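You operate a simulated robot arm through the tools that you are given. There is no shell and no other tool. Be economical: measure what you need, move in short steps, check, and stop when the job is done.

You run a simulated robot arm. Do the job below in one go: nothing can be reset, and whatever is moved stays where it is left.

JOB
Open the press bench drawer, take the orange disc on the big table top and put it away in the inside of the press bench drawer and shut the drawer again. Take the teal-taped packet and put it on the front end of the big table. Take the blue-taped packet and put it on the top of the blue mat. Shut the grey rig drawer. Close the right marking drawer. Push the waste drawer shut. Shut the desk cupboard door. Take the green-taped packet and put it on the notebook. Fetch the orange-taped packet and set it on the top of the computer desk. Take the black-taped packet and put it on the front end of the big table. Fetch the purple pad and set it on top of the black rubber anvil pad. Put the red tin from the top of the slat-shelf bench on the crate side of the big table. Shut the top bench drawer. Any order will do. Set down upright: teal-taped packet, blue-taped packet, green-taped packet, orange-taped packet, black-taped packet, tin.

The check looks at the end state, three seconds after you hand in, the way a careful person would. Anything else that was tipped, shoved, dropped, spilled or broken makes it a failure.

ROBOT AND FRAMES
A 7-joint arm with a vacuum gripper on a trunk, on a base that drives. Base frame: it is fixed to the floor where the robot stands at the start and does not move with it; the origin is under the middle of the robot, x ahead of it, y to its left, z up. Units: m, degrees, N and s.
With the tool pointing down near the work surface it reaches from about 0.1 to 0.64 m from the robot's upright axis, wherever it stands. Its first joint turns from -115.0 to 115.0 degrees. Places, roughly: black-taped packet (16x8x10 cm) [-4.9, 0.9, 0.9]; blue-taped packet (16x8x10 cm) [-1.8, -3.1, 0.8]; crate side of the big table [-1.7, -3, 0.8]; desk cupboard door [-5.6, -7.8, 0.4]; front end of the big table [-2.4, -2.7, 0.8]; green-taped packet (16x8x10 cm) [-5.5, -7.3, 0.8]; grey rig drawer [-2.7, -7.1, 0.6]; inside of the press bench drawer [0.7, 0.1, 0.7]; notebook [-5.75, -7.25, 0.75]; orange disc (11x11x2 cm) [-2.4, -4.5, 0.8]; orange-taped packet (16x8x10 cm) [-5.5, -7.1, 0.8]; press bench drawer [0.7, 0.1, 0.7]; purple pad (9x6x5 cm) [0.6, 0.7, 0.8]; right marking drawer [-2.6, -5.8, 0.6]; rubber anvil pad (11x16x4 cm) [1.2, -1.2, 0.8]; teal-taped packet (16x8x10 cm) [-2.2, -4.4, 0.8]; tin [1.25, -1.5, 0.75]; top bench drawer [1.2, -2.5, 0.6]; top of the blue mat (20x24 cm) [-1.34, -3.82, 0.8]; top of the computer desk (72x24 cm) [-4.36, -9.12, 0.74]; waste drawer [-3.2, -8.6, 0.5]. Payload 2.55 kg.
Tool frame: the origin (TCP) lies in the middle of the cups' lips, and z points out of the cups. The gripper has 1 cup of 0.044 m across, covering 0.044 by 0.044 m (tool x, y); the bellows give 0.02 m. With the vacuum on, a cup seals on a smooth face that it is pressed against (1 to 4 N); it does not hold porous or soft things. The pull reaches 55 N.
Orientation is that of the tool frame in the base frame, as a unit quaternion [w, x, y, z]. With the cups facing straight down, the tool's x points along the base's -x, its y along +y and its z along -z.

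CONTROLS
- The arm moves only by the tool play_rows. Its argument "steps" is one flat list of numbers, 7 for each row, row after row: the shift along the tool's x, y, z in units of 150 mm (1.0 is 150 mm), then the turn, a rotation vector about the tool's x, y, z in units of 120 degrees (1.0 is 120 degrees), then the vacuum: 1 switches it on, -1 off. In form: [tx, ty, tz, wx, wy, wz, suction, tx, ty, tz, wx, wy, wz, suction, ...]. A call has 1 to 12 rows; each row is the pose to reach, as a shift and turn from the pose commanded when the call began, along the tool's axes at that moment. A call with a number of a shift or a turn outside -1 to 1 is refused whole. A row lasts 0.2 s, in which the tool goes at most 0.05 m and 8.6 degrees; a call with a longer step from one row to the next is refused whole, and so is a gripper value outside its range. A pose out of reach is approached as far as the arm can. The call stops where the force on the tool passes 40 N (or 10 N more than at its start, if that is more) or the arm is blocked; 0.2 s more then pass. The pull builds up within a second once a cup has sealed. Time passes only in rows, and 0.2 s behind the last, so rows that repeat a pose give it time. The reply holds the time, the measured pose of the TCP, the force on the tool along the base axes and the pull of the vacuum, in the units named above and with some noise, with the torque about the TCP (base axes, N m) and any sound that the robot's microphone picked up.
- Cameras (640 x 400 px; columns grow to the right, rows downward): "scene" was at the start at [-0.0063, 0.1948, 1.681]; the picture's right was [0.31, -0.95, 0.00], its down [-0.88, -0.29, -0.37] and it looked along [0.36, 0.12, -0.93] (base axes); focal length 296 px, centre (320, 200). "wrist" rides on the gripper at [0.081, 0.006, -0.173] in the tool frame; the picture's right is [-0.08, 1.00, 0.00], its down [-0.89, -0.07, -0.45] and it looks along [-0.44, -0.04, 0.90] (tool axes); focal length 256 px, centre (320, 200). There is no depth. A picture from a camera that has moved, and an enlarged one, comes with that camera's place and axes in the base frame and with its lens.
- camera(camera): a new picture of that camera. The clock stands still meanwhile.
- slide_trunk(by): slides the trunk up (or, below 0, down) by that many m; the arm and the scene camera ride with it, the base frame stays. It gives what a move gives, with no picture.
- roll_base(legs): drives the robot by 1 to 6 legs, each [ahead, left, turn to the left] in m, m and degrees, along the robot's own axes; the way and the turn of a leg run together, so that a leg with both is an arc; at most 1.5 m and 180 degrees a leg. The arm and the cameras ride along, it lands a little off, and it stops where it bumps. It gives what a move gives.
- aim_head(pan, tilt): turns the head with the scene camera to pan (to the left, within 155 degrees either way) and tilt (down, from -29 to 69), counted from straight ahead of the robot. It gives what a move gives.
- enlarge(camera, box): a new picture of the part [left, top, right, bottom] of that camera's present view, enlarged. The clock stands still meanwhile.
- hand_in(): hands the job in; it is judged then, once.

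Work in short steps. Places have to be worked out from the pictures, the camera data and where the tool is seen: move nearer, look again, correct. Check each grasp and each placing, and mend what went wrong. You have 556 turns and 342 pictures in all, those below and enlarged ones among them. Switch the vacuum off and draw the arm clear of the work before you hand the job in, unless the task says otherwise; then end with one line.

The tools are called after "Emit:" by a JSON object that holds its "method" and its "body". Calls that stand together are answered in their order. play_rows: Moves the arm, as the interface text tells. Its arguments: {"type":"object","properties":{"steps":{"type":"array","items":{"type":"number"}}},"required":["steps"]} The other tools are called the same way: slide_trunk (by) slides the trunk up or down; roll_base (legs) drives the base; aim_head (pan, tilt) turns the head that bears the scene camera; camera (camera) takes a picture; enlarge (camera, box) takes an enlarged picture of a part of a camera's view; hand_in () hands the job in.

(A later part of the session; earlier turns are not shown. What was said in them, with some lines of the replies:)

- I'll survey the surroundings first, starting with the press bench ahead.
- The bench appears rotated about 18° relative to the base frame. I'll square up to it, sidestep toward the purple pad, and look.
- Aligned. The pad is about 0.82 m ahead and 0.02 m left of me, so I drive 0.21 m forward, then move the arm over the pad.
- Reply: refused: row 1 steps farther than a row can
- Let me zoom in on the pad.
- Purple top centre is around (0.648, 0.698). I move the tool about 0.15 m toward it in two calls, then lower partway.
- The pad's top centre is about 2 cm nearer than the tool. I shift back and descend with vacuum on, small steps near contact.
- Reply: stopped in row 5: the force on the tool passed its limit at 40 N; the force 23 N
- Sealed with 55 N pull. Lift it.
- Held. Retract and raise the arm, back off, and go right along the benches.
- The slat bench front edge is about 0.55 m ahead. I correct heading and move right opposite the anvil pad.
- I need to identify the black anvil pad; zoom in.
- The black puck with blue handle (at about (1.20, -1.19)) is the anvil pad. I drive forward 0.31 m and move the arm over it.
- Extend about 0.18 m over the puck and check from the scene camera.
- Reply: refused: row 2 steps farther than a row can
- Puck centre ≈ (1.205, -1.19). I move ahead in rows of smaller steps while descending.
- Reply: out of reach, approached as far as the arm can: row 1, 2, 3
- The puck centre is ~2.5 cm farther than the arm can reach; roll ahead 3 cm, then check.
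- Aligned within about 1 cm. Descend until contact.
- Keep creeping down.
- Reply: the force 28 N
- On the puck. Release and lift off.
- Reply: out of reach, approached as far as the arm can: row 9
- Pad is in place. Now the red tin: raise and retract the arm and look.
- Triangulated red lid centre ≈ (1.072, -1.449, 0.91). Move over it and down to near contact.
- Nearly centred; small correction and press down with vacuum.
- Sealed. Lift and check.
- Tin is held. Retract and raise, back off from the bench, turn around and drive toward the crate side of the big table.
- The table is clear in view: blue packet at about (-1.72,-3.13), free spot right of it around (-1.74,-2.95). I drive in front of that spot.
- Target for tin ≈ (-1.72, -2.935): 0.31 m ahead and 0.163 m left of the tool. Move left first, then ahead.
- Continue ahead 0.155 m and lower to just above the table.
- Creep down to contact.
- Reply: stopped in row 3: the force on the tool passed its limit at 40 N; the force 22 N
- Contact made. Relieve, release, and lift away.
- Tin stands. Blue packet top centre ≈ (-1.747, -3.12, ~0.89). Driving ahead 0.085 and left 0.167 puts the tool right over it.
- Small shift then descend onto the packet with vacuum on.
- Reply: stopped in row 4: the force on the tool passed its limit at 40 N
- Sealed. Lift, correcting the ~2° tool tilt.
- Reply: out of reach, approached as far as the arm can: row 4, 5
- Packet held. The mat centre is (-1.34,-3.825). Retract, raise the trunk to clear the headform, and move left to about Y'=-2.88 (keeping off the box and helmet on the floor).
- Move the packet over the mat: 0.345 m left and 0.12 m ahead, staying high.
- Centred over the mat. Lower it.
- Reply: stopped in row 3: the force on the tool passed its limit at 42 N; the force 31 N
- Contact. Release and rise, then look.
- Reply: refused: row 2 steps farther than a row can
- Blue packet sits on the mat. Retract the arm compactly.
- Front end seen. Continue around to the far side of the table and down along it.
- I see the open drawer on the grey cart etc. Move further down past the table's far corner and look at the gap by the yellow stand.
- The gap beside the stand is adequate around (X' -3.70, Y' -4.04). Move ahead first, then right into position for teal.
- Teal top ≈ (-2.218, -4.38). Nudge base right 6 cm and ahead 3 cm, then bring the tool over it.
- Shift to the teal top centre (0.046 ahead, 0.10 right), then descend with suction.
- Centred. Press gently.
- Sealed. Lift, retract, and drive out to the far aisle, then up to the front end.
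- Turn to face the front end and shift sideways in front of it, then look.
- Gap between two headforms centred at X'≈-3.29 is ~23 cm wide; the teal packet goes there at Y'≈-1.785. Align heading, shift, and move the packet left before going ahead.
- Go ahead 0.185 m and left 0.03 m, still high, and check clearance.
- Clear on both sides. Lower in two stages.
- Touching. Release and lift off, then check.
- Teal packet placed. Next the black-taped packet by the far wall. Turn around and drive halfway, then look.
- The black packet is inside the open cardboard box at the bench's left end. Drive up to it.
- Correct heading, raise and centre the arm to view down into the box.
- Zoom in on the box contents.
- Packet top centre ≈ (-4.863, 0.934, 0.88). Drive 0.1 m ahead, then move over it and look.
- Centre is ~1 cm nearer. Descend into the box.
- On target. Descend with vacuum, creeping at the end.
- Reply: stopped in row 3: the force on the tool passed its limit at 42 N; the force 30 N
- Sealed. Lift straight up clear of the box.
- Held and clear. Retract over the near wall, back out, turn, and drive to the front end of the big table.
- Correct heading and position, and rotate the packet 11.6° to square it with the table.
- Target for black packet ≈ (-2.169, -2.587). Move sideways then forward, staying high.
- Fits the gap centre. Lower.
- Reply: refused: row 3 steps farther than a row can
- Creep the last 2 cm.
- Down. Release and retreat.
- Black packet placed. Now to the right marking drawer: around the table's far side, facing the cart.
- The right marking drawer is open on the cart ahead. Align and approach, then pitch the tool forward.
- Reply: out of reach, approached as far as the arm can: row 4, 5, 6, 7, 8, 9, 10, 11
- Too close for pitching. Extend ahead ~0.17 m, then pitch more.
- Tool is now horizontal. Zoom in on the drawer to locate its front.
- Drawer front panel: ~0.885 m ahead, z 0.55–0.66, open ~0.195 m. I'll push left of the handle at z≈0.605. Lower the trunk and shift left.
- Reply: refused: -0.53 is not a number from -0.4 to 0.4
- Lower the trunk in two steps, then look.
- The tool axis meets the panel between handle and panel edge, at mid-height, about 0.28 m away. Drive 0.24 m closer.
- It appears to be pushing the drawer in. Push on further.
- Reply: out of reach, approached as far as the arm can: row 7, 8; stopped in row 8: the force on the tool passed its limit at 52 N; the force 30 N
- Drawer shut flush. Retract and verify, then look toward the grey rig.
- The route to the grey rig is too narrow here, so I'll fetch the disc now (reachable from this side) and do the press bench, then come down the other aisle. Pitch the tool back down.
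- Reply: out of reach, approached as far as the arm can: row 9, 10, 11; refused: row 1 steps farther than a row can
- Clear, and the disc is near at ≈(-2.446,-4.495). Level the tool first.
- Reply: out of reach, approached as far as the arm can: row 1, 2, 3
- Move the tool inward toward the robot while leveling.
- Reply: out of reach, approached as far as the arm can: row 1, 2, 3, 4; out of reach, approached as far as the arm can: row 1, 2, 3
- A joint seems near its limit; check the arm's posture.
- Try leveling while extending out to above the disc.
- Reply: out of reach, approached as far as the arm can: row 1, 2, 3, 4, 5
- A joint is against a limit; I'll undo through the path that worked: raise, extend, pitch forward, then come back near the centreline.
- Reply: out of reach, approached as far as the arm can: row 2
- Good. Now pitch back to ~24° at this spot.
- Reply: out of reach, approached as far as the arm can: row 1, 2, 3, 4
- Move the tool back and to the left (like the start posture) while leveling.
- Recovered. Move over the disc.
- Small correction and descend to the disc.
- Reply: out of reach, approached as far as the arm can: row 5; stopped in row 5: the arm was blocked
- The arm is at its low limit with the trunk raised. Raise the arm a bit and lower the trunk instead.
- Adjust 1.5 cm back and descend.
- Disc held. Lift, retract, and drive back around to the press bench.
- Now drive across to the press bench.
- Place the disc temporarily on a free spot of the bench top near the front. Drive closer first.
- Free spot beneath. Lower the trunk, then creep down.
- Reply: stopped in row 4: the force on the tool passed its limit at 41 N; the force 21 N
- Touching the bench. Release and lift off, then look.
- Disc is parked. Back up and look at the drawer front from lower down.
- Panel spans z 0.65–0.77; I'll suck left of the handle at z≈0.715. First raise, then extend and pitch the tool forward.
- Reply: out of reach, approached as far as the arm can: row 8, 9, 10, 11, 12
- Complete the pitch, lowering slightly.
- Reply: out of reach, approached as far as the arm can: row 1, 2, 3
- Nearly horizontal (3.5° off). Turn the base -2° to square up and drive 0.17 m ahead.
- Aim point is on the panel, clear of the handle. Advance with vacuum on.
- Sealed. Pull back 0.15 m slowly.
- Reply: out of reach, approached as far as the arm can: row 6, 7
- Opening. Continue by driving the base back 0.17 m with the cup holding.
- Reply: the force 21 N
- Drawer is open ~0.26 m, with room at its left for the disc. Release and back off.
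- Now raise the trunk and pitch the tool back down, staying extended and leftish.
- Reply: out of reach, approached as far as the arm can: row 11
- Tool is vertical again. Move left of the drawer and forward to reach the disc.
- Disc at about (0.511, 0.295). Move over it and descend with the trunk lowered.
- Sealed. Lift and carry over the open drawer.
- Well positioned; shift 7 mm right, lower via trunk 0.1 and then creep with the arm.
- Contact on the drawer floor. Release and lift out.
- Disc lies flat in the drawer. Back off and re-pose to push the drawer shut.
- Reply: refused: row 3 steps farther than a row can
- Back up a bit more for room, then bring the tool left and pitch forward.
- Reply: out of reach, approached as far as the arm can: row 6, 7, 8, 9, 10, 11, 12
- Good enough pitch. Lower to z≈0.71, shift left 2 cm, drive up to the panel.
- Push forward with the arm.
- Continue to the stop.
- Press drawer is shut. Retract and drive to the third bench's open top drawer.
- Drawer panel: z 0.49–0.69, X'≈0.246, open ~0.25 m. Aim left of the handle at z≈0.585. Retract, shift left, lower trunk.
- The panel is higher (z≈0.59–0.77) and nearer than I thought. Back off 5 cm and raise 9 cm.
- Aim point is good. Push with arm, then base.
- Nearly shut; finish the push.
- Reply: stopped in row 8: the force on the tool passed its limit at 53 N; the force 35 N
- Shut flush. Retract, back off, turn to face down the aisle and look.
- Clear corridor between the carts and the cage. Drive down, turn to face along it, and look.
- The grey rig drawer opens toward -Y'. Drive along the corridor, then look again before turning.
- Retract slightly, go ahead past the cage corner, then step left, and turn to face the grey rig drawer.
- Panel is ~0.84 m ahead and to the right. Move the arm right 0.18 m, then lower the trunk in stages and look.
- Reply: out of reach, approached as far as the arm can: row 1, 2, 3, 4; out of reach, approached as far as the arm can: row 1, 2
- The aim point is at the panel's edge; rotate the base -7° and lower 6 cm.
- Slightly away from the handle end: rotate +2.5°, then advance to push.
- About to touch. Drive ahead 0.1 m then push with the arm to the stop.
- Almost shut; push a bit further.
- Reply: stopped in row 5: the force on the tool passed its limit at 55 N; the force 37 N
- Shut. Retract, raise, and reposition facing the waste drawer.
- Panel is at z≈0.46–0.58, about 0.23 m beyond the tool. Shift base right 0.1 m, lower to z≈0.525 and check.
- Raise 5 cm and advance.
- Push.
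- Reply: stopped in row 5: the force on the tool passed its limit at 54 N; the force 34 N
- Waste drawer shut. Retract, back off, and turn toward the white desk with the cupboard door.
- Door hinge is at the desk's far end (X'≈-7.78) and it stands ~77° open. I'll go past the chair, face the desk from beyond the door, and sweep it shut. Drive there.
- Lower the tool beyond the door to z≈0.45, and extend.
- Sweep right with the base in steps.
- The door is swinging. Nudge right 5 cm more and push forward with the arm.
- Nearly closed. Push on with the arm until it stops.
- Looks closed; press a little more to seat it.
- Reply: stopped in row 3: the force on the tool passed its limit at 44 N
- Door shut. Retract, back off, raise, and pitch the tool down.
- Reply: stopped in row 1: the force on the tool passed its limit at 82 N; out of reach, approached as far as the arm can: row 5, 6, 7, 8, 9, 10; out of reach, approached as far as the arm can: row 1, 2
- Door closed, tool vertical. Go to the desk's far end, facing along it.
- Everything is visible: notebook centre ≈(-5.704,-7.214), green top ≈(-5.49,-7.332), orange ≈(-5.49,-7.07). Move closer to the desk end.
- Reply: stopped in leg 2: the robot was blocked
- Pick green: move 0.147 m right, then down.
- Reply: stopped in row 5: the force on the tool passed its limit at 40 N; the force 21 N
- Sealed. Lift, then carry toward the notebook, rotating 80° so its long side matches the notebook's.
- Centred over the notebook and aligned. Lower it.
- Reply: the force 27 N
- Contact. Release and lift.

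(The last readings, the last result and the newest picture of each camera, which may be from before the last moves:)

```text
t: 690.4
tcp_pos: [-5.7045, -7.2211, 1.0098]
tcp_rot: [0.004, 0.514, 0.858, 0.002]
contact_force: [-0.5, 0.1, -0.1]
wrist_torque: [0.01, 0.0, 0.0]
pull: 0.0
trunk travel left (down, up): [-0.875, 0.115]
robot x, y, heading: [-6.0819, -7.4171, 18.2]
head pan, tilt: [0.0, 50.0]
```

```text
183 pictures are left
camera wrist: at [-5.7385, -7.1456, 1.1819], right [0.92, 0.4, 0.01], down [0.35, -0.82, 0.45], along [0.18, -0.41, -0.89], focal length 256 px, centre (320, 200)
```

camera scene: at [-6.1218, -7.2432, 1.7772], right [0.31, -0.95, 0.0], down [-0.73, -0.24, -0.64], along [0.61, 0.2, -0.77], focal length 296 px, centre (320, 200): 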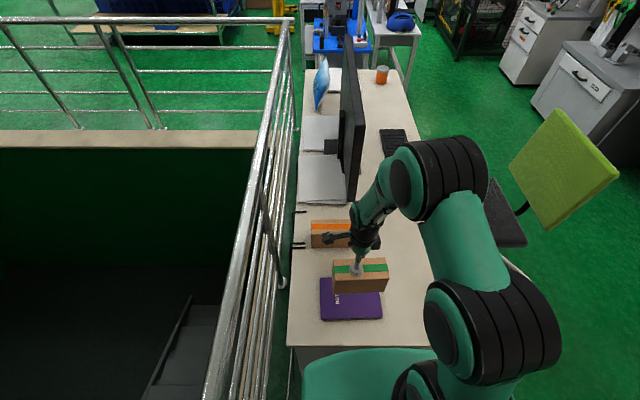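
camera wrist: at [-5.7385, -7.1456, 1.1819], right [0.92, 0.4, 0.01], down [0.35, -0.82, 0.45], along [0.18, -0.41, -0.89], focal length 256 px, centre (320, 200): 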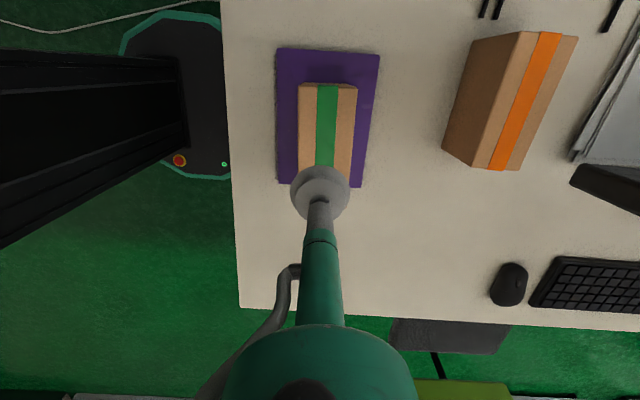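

Green sits on the notebook. Now rotate back and move toward the orange packet, testing reach.

Emit:
{"method": "play_rows", "body": {"steps": [0, 0.1, 0, 0, 0, -0.07, -1, 0, 0.2, 0, 0, 0, -0.14, -1, 0.05, 0.3, 0, 0, 0, -0.21, -1, 0.05, 0.4, 0, 0, 0, -0.28, -1, 0.1, 0.5, 0, 0, 0, -0.35, -1, 0.1, 0.6, 0, 0, 0, -0.42, -1, 0.15, 0.7, 0, 0, 0, -0.49, -1, 0.15, 0.8, 0, 0, 0, -0.56, -1, 0.2, 0.9, 0, 0, 0, -0.63, -1, 0.22, 1, 0, 0, 0, -0.667, -1]}}

Emit:
{"method": "play_rows", "body": {"steps": [-0.15, 0.1, 0.2, 0, 0, 0, -1, -0.35, 0.2, 0.4, 0, 0, 0, -1, -0.55, 0.2, 0.5, 0, 0, 0, -1, -0.7, 0.2, 0.5, 0, 0, 0, -1]}}

Emit:
{"method": "camera", "body": {"camera": "wrist"}}

```text
t: 692.6
tcp_pos: [-5.586, -7.1169, 1.0117]
tcp_rot: [0.003, -0.158, 0.987, -0.001]
contact_force: [-0.5, 0.0, 0.2]
wrist_torque: [-0.03, 0.05, -0.01]
pull: 0.1
trunk travel left (down, up): [-0.875, 0.115]
robot x, y, heading: [-6.083, -7.4182, 18.3]
head pan, tilt: [0.0, 50.0]
```

```text
t: 693.6
tcp_pos: [-5.529, -7.0678, 0.9333]
tcp_rot: [0.004, -0.158, 0.987, -0.002]
contact_force: [-0.3, 0.1, 0.7]
wrist_torque: [0.02, -0.01, 0.02]
pull: 0.0
out of reach, approached as far as the arm can: row 3, 4
trunk travel left (down, up): [-0.875, 0.115]
robot x, y, heading: [-6.0809, -7.416, 18.1]
head pan, tilt: [0.0, 50.0]
```

```text
182 pictures are left
camera wrist: at [-5.6076, -7.0859, 1.1057], right [-0.23, 0.97, 0.0], down [0.87, 0.21, 0.45], along [0.44, 0.1, -0.89], focal length 256 px, centre (320, 200)
```

wrist: 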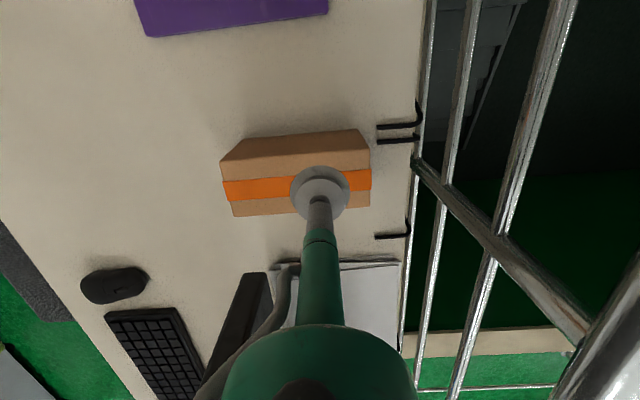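

Shifting the base 0.1 m left lines the packet up with my axis and gains reach.

Emit:
{"method": "roll_base", "body": {"legs": [[-0.02, 0.1, 0], [0.02, 0, 0]]}}

Emit:
{"method": "play_rows", "body": {"steps": [0, -0.3, 0, 0, 0, 0, -1, -0.05, -0.6, 0, 0, 0, 0, -1, -0.1, -0.85, 0, 0, 0, 0, -1, -0.2, -0.85, 0, 0, 0, 0, -1]}}

Emit:
{"method": "camera", "body": {"camera": "wrist"}}

```text
t: 695.1
tcp_pos: [-5.5569, -6.9721, 0.9334]
tcp_rot: [0.003, -0.157, 0.988, -0.001]
contact_force: [-0.1, -0.7, -1.0]
wrist_torque: [-0.01, 0.02, 0.01]
pull: 0.0
trunk travel left (down, up): [-0.875, 0.115]
robot x, y, heading: [-6.1147, -7.323, 17.9]
head pan, tilt: [0.0, 50.0]
```

```text
t: 696.1
tcp_pos: [-5.4993, -7.085, 0.9344]
tcp_rot: [0.003, -0.157, 0.988, -0.001]
contact_force: [-0.2, 1.3, -0.1]
wrist_torque: [0.0, 0.02, -0.02]
pull: 0.1
out of reach, approached as far as the arm can: row 4
trunk travel left (down, up): [-0.875, 0.115]
robot x, y, heading: [-6.1108, -7.3196, 18.3]
head pan, tilt: [0.0, 50.0]
```

```text
181 pictures are left
camera wrist: at [-5.5788, -7.1029, 1.1059], right [-0.23, 0.97, 0.0], down [0.87, 0.21, 0.45], along [0.44, 0.1, -0.89], focal length 256 px, centre (320, 200)
```

wrist: 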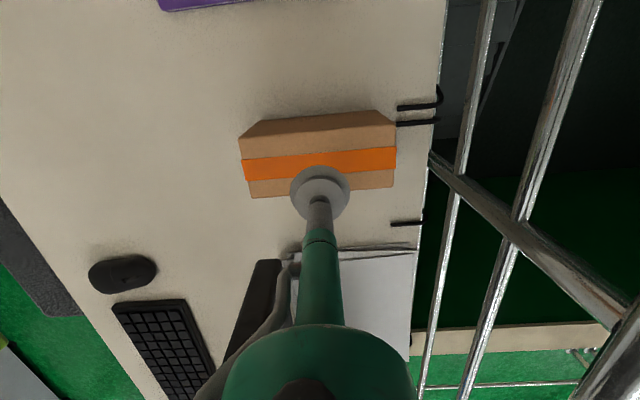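

Within 1 cm of centre. Descend.

Emit:
{"method": "play_rows", "body": {"steps": [0, 0, 0.2, 0, 0, 0, 1, 0, 0, 0.4, 0, 0, 0, 1, 0, 0, 0.48, 0, 0, 0, 1, 0, 0, 0.53, 0, 0, 0, 1, 0, 0, 0.57, 0, 0, 0, 1, 0, 0, 0.6, 0, 0, 0, 1]}}

```text
t: 697.5
tcp_pos: [-5.5013, -7.0874, 0.8513]
tcp_rot: [0.007, -0.157, 0.988, -0.001]
contact_force: [-5.3, -0.9, 13.9]
wrist_torque: [0.1, 0.2, 0.03]
pull: 54.8
out of reach, approached as far as the arm can: row 5, 6
trunk travel left (down, up): [-0.875, 0.115]
robot x, y, heading: [-6.1149, -7.3235, 18.5]
head pan, tilt: [0.0, 50.0]
```

Sealed. Lift, retract, and drive to the computer desk.

Emit:
{"method": "play_rows", "body": {"steps": [0.05, 0, -0.15, 0, 0, 0, 1, 0.15, 0, -0.4, 0, 0, 0, 1, 0.3, 0, -0.65, 0, 0, 0, 1, 0.5, 0, -0.85, 0, 0, 0, 1, 0.75, 0, -1, 0, 0, 0, 1, 1, 0, -1, 0, 0, 0, 1]}}

Emit:
{"method": "camera", "body": {"camera": "wrist"}}

Emit:
{"method": "roll_base", "body": {"legs": [[-0.35, 0, 0], [0, -1.2, 0], [0, -0.4, 0], [1.2, 0, 0], [0, 0, -90]]}}

Emit:
{"method": "aim_head", "body": {"pan": 0, "tilt": 45}}

Emit:
{"method": "camera", "body": {"camera": "scene"}}

```text
t: 698.9
tcp_pos: [-5.6466, -7.1342, 0.9955]
tcp_rot: [0.005, -0.157, 0.988, -0.001]
contact_force: [0.3, 0.4, -3.0]
wrist_torque: [0.01, 0.01, 0.02]
pull: 54.8
trunk travel left (down, up): [-0.875, 0.115]
robot x, y, heading: [-6.1154, -7.3173, 18.2]
head pan, tilt: [0.0, 50.0]
```

```text
180 pictures are left
camera wrist: at [-5.7262, -7.1524, 1.167], right [-0.23, 0.97, 0.0], down [0.87, 0.21, 0.45], along [0.44, 0.1, -0.89], focal length 256 px, centre (320, 200)
```

wrist: 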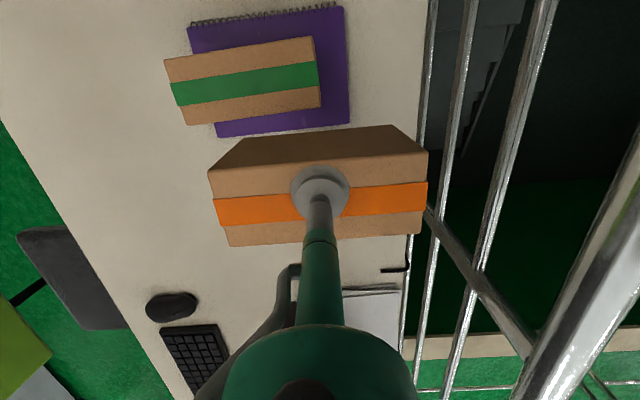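

```text
t: 718.5
tcp_pos: [-4.7352, -9.1334, 0.9944]
tcp_rot: [0.002, 0.621, 0.784, -0.004]
contact_force: [0.1, -0.8, -3.3]
wrist_torque: [0.06, 0.02, 0.02]
pull: 55.1
trunk travel left (down, up): [-0.875, 0.115]
robot x, y, heading: [-4.8859, -8.6544, -76.5]
head pan, tilt: [0.0, 50.0]
```

```text
t: 719.2
tcp_pos: [-4.7357, -9.1325, 0.9946]
tcp_rot: [0.002, 0.621, 0.784, -0.004]
contact_force: [0.1, -0.1, -3.1]
wrist_torque: [0.09, 0.05, -0.03]
pull: 55.2
trunk travel left (down, up): [-0.875, 0.115]
robot x, y, heading: [-4.8806, -8.6519, -76.9]
head pan, tilt: [0.0, 45.0]
```

```text
179 pictures are left
camera scene: at [-4.706, -8.6308, 1.7841], right [-0.97, -0.23, 0.0], down [-0.16, 0.69, -0.71], along [0.16, -0.69, -0.71], focal length 296 px, centre (320, 200)
```

scene: 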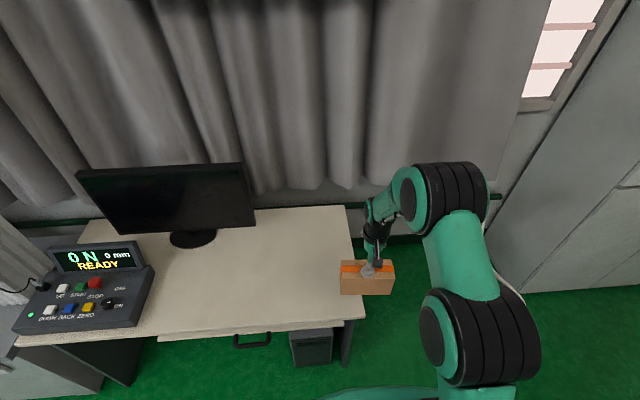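

Desk in view. Target ≈(-4.40,-9.11) in its free front area. Straighten and shift left in front of it.

Emit:
{"method": "roll_base", "body": {"legs": [[0, 0, 4.9], [0.06, 0.28, 0]]}}

Emit:
{"method": "camera", "body": {"camera": "scene"}}

Emit:
{"method": "camera", "body": {"camera": "wrist"}}

```text
t: 721.6
tcp_pos: [-4.41, -9.0878, 0.995]
tcp_rot: [0.002, 0.588, 0.809, -0.004]
contact_force: [-0.4, -1.3, -3.2]
wrist_torque: [0.07, 0.02, 0.01]
pull: 54.9
trunk travel left (down, up): [-0.875, 0.115]
robot x, y, heading: [-4.5964, -8.6151, -71.9]
head pan, tilt: [0.0, 45.0]
```

```text
178 pictures are left
camera scene: at [-4.4221, -8.5844, 1.7841], right [-0.95, -0.31, 0.0], down [-0.22, 0.67, -0.71], along [0.22, -0.67, -0.71], focal length 296 px, centre (320, 200)
```

scene: 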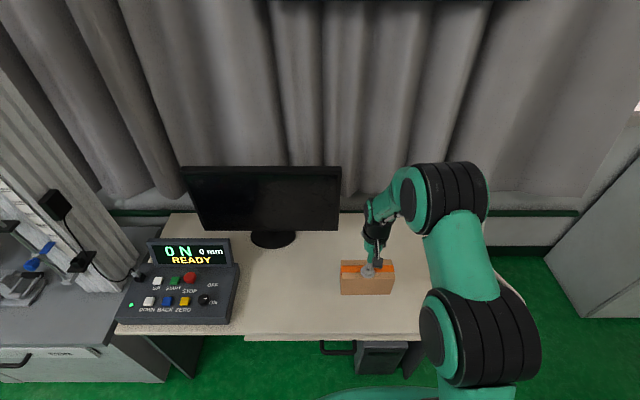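

```text
177 pictures are left
camera wrist: at [-4.4285, -9.0075, 1.1664], right [0.97, 0.23, 0.0], down [0.21, -0.87, 0.45], along [0.1, -0.44, -0.89], focal length 256 px, centre (320, 200)
```

wrist: 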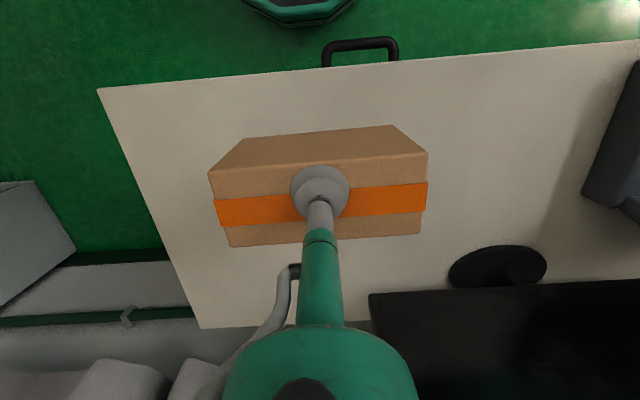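

Shift 4.5 cm ahead, 3 cm left to the region centre and lower.

Emit:
{"method": "play_rows", "body": {"steps": [-0.2, 0.1, 0, 0, 0, 0, 1, -0.3, 0.2, 0.2, 0, 0, 0, 1, -0.3, 0.2, 0.45, 0, 0, 0, 1, -0.3, 0.2, 0.7, 0, 0, 0, 1, -0.3, 0.2, 0.83, 0, 0, 0, 1, -0.3, 0.2, 0.88, 0, 0, 0, 1]}}

Emit:
{"method": "play_rows", "body": {"steps": [0, 0, 0.04, 0, 0, 0, 1, 0, 0, 0.08, 0, 0, 0, 1, 0, 0, 0.12, 0, 0, 0, 1, 0, 0, 0.16, 0, 0, 0, 1, 0, 0, 0.2, 0, 0, 0, 1]}}

```text
t: 723.0
tcp_pos: [-4.3685, -9.1235, 0.8632]
tcp_rot: [0.001, 0.587, 0.809, -0.004]
contact_force: [0.8, 0.0, -3.2]
wrist_torque: [0.03, 0.04, 0.02]
pull: 55.1
trunk travel left (down, up): [-0.875, 0.115]
robot x, y, heading: [-4.5955, -8.6196, -72.2]
head pan, tilt: [0.0, 45.0]
```

```text
t: 724.2
tcp_pos: [-4.368, -9.1239, 0.8397]
tcp_rot: [0.007, 0.588, 0.809, -0.006]
contact_force: [-5.8, 7.8, 34.7]
wrist_torque: [0.19, -0.02, 0.04]
pull: 54.8
trunk travel left (down, up): [-0.875, 0.115]
robot x, y, heading: [-4.5988, -8.6169, -71.8]
head pan, tilt: [0.0, 45.0]
```

Contact. Release and lift off.

Emit:
{"method": "play_rows", "body": {"steps": [0, 0, -0.03, 0, 0, 0, -1, 0, 0, -0.03, 0, 0, 0, -1, 0, 0, -0.03, 0, 0, 0, -1, 0, 0, -0.07, 0, 0, 0, -1, 0, 0, -0.2, 0, 0, 0, -1, 0, 0, -0.5, 0, 0, 0, -1, 0, 0, -0.8, 0, 0, 0, -1, 0, 0, -1, 0, 0, 0, -1]}}

Emit:
{"method": "play_rows", "body": {"steps": [0.25, 0, -0.15, 0, 0, 0, -1, 0.5, 0, -0.2, 0, 0, 0, -1, 0.8, 0, -0.2, 0, 0, 0, -1, 1, 0, -0.2, 0, 0, 0, -1]}}

Emit:
{"method": "camera", "body": {"camera": "scene"}}

```text
t: 726.0
tcp_pos: [-4.3685, -9.1194, 0.9815]
tcp_rot: [0.002, 0.587, 0.809, -0.005]
contact_force: [-0.7, 0.3, -0.1]
wrist_torque: [0.0, -0.02, -0.03]
pull: 0.0
trunk travel left (down, up): [-0.875, 0.115]
robot x, y, heading: [-4.5957, -8.6198, -71.8]
head pan, tilt: [0.0, 45.0]
```

```text
t: 727.0
tcp_pos: [-4.4173, -8.9811, 1.0099]
tcp_rot: [0.002, 0.588, 0.809, -0.003]
contact_force: [0.5, 0.8, 0.0]
wrist_torque: [0.0, -0.02, -0.02]
pull: 0.0
trunk travel left (down, up): [-0.875, 0.115]
robot x, y, heading: [-4.5971, -8.6208, -71.7]
head pan, tilt: [0.0, 45.0]
```

```text
176 pictures are left
camera scene: at [-4.4234, -8.5835, 1.7842], right [-0.95, -0.31, 0.0], down [-0.22, 0.67, -0.71], along [0.22, -0.67, -0.71], focal length 296 px, centre (320, 200)
```

scene: 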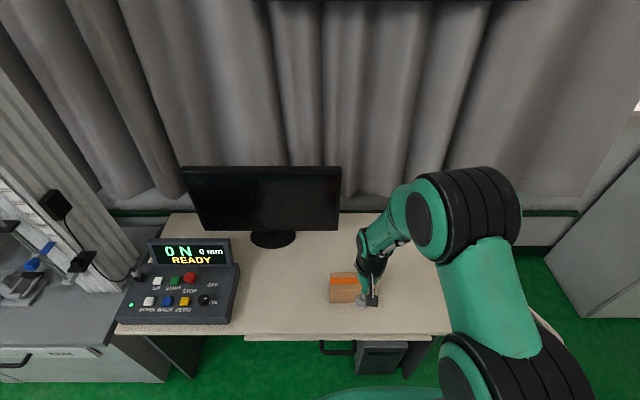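

Orange placed. Quick verification looks at the waste drawer, grey rig drawer and the desk door after retraction.

Emit:
{"method": "aim_head", "body": {"pan": 65, "tilt": 35}}

Emit:
{"method": "camera", "body": {"camera": "scene"}}

Emit:
{"method": "aim_head", "body": {"pan": 125, "tilt": 30}}

Emit:
{"method": "camera", "body": {"camera": "scene"}}

Emit:
{"method": "aim_head", "body": {"pan": -150, "tilt": 30}}

Emit:
{"method": "camera", "body": {"camera": "scene"}}

```text
t: 728.4
tcp_pos: [-4.415, -8.9818, 1.01]
tcp_rot: [0.002, 0.588, 0.809, -0.004]
contact_force: [-0.5, -0.6, -0.8]
wrist_torque: [-0.01, -0.01, -0.01]
pull: 0.1
trunk travel left (down, up): [-0.875, 0.115]
robot x, y, heading: [-4.5986, -8.6205, -72.0]
head pan, tilt: [65.0, 35.0]
```

```text
175 pictures are left
camera scene: at [-4.3607, -8.5177, 1.799], right [-0.12, -0.99, 0.0], down [-0.57, 0.07, -0.82], along [0.81, -0.1, -0.57], focal length 296 px, centre (320, 200)
```

scene: 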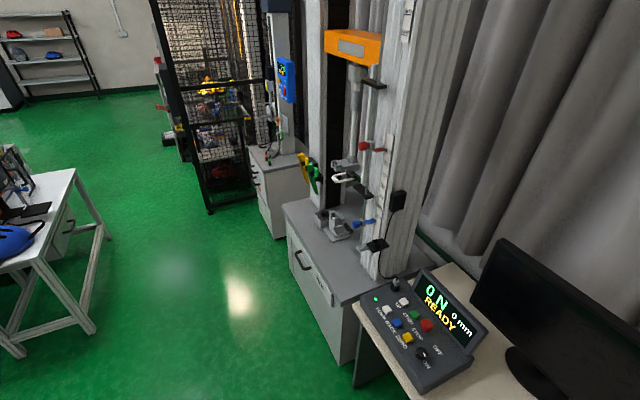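

```text
t: 729.7
tcp_pos: [-4.415, -8.9819, 1.0097]
tcp_rot: [0.002, 0.588, 0.809, -0.004]
contact_force: [-1.2, 0.2, -0.1]
wrist_torque: [-0.03, -0.02, -0.02]
pull: 0.1
trunk travel left (down, up): [-0.875, 0.115]
robot x, y, heading: [-4.5974, -8.6219, -71.8]
head pan, tilt: [125.0, 30.0]
```

```text
174 pictures are left
camera scene: at [-4.3937, -8.4348, 1.8068], right [0.8, -0.6, 0.0], down [-0.3, -0.4, -0.87], along [0.52, 0.69, -0.5], focal length 296 px, centre (320, 200)
```

scene: 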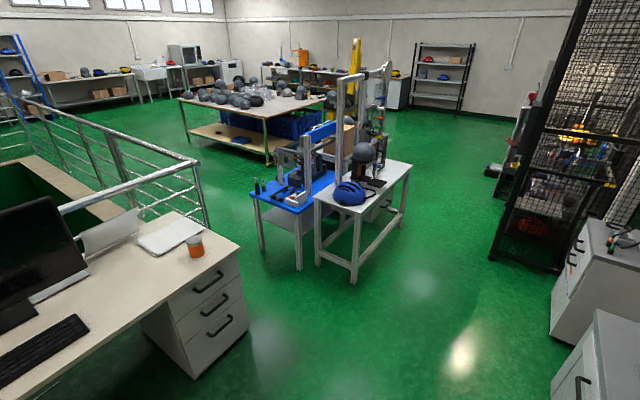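

```text
t: 733.5
tcp_pos: [-4.4157, -8.9825, 1.011]
tcp_rot: [0.001, 0.588, 0.809, -0.004]
contact_force: [-0.6, 0.6, 0.1]
wrist_torque: [0.05, 0.01, -0.02]
pull: 0.0
trunk travel left (down, up): [-0.875, 0.115]
robot x, y, heading: [-4.5968, -8.621, -72.1]
head pan, tilt: [-150.0, 30.0]
```

```text
173 pictures are left
camera scene: at [-4.5154, -8.4468, 1.8068], right [0.67, 0.74, 0.0], down [0.37, -0.33, -0.87], along [-0.65, 0.58, -0.5], focal length 296 px, centre (320, 200)
```

scene: 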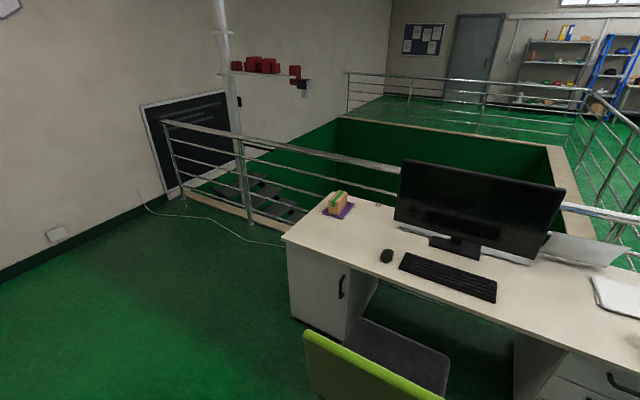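

Emit:
{"method": "enlarge", "body": {"camera": "scene", "box": [290, 180, 390, 242]}}

```text
6.40 times, centred on (340, 211) of scene
camera zoom: at [-4.5154, -8.4468, 1.8068], right [0.67, 0.74, 0.0], down [0.37, -0.33, -0.87], along [-0.65, 0.58, -0.5], focal length 1894 px, centre (192, 130)
```

zoom: 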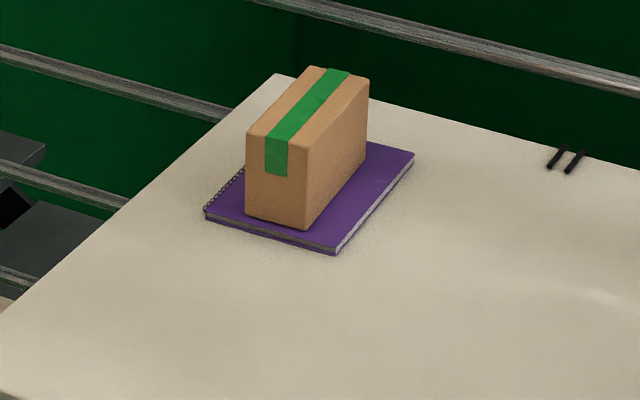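

The green packet stands upright and wholly on the notebook, the vacuum is off and the arm is clear. Handing in.

Emit:
{"method": "hand_in", "body": {}}

```text
The job is handed in.
```

All 13 parts of the job are done and the job is handed in. Each placing and closing looked right in the pictures; the press, marking and top bench drawers were not looked at again after I moved on. The base was stopped once against the end of the white desk with the notebook on it; nothing there looked moved afterwards.
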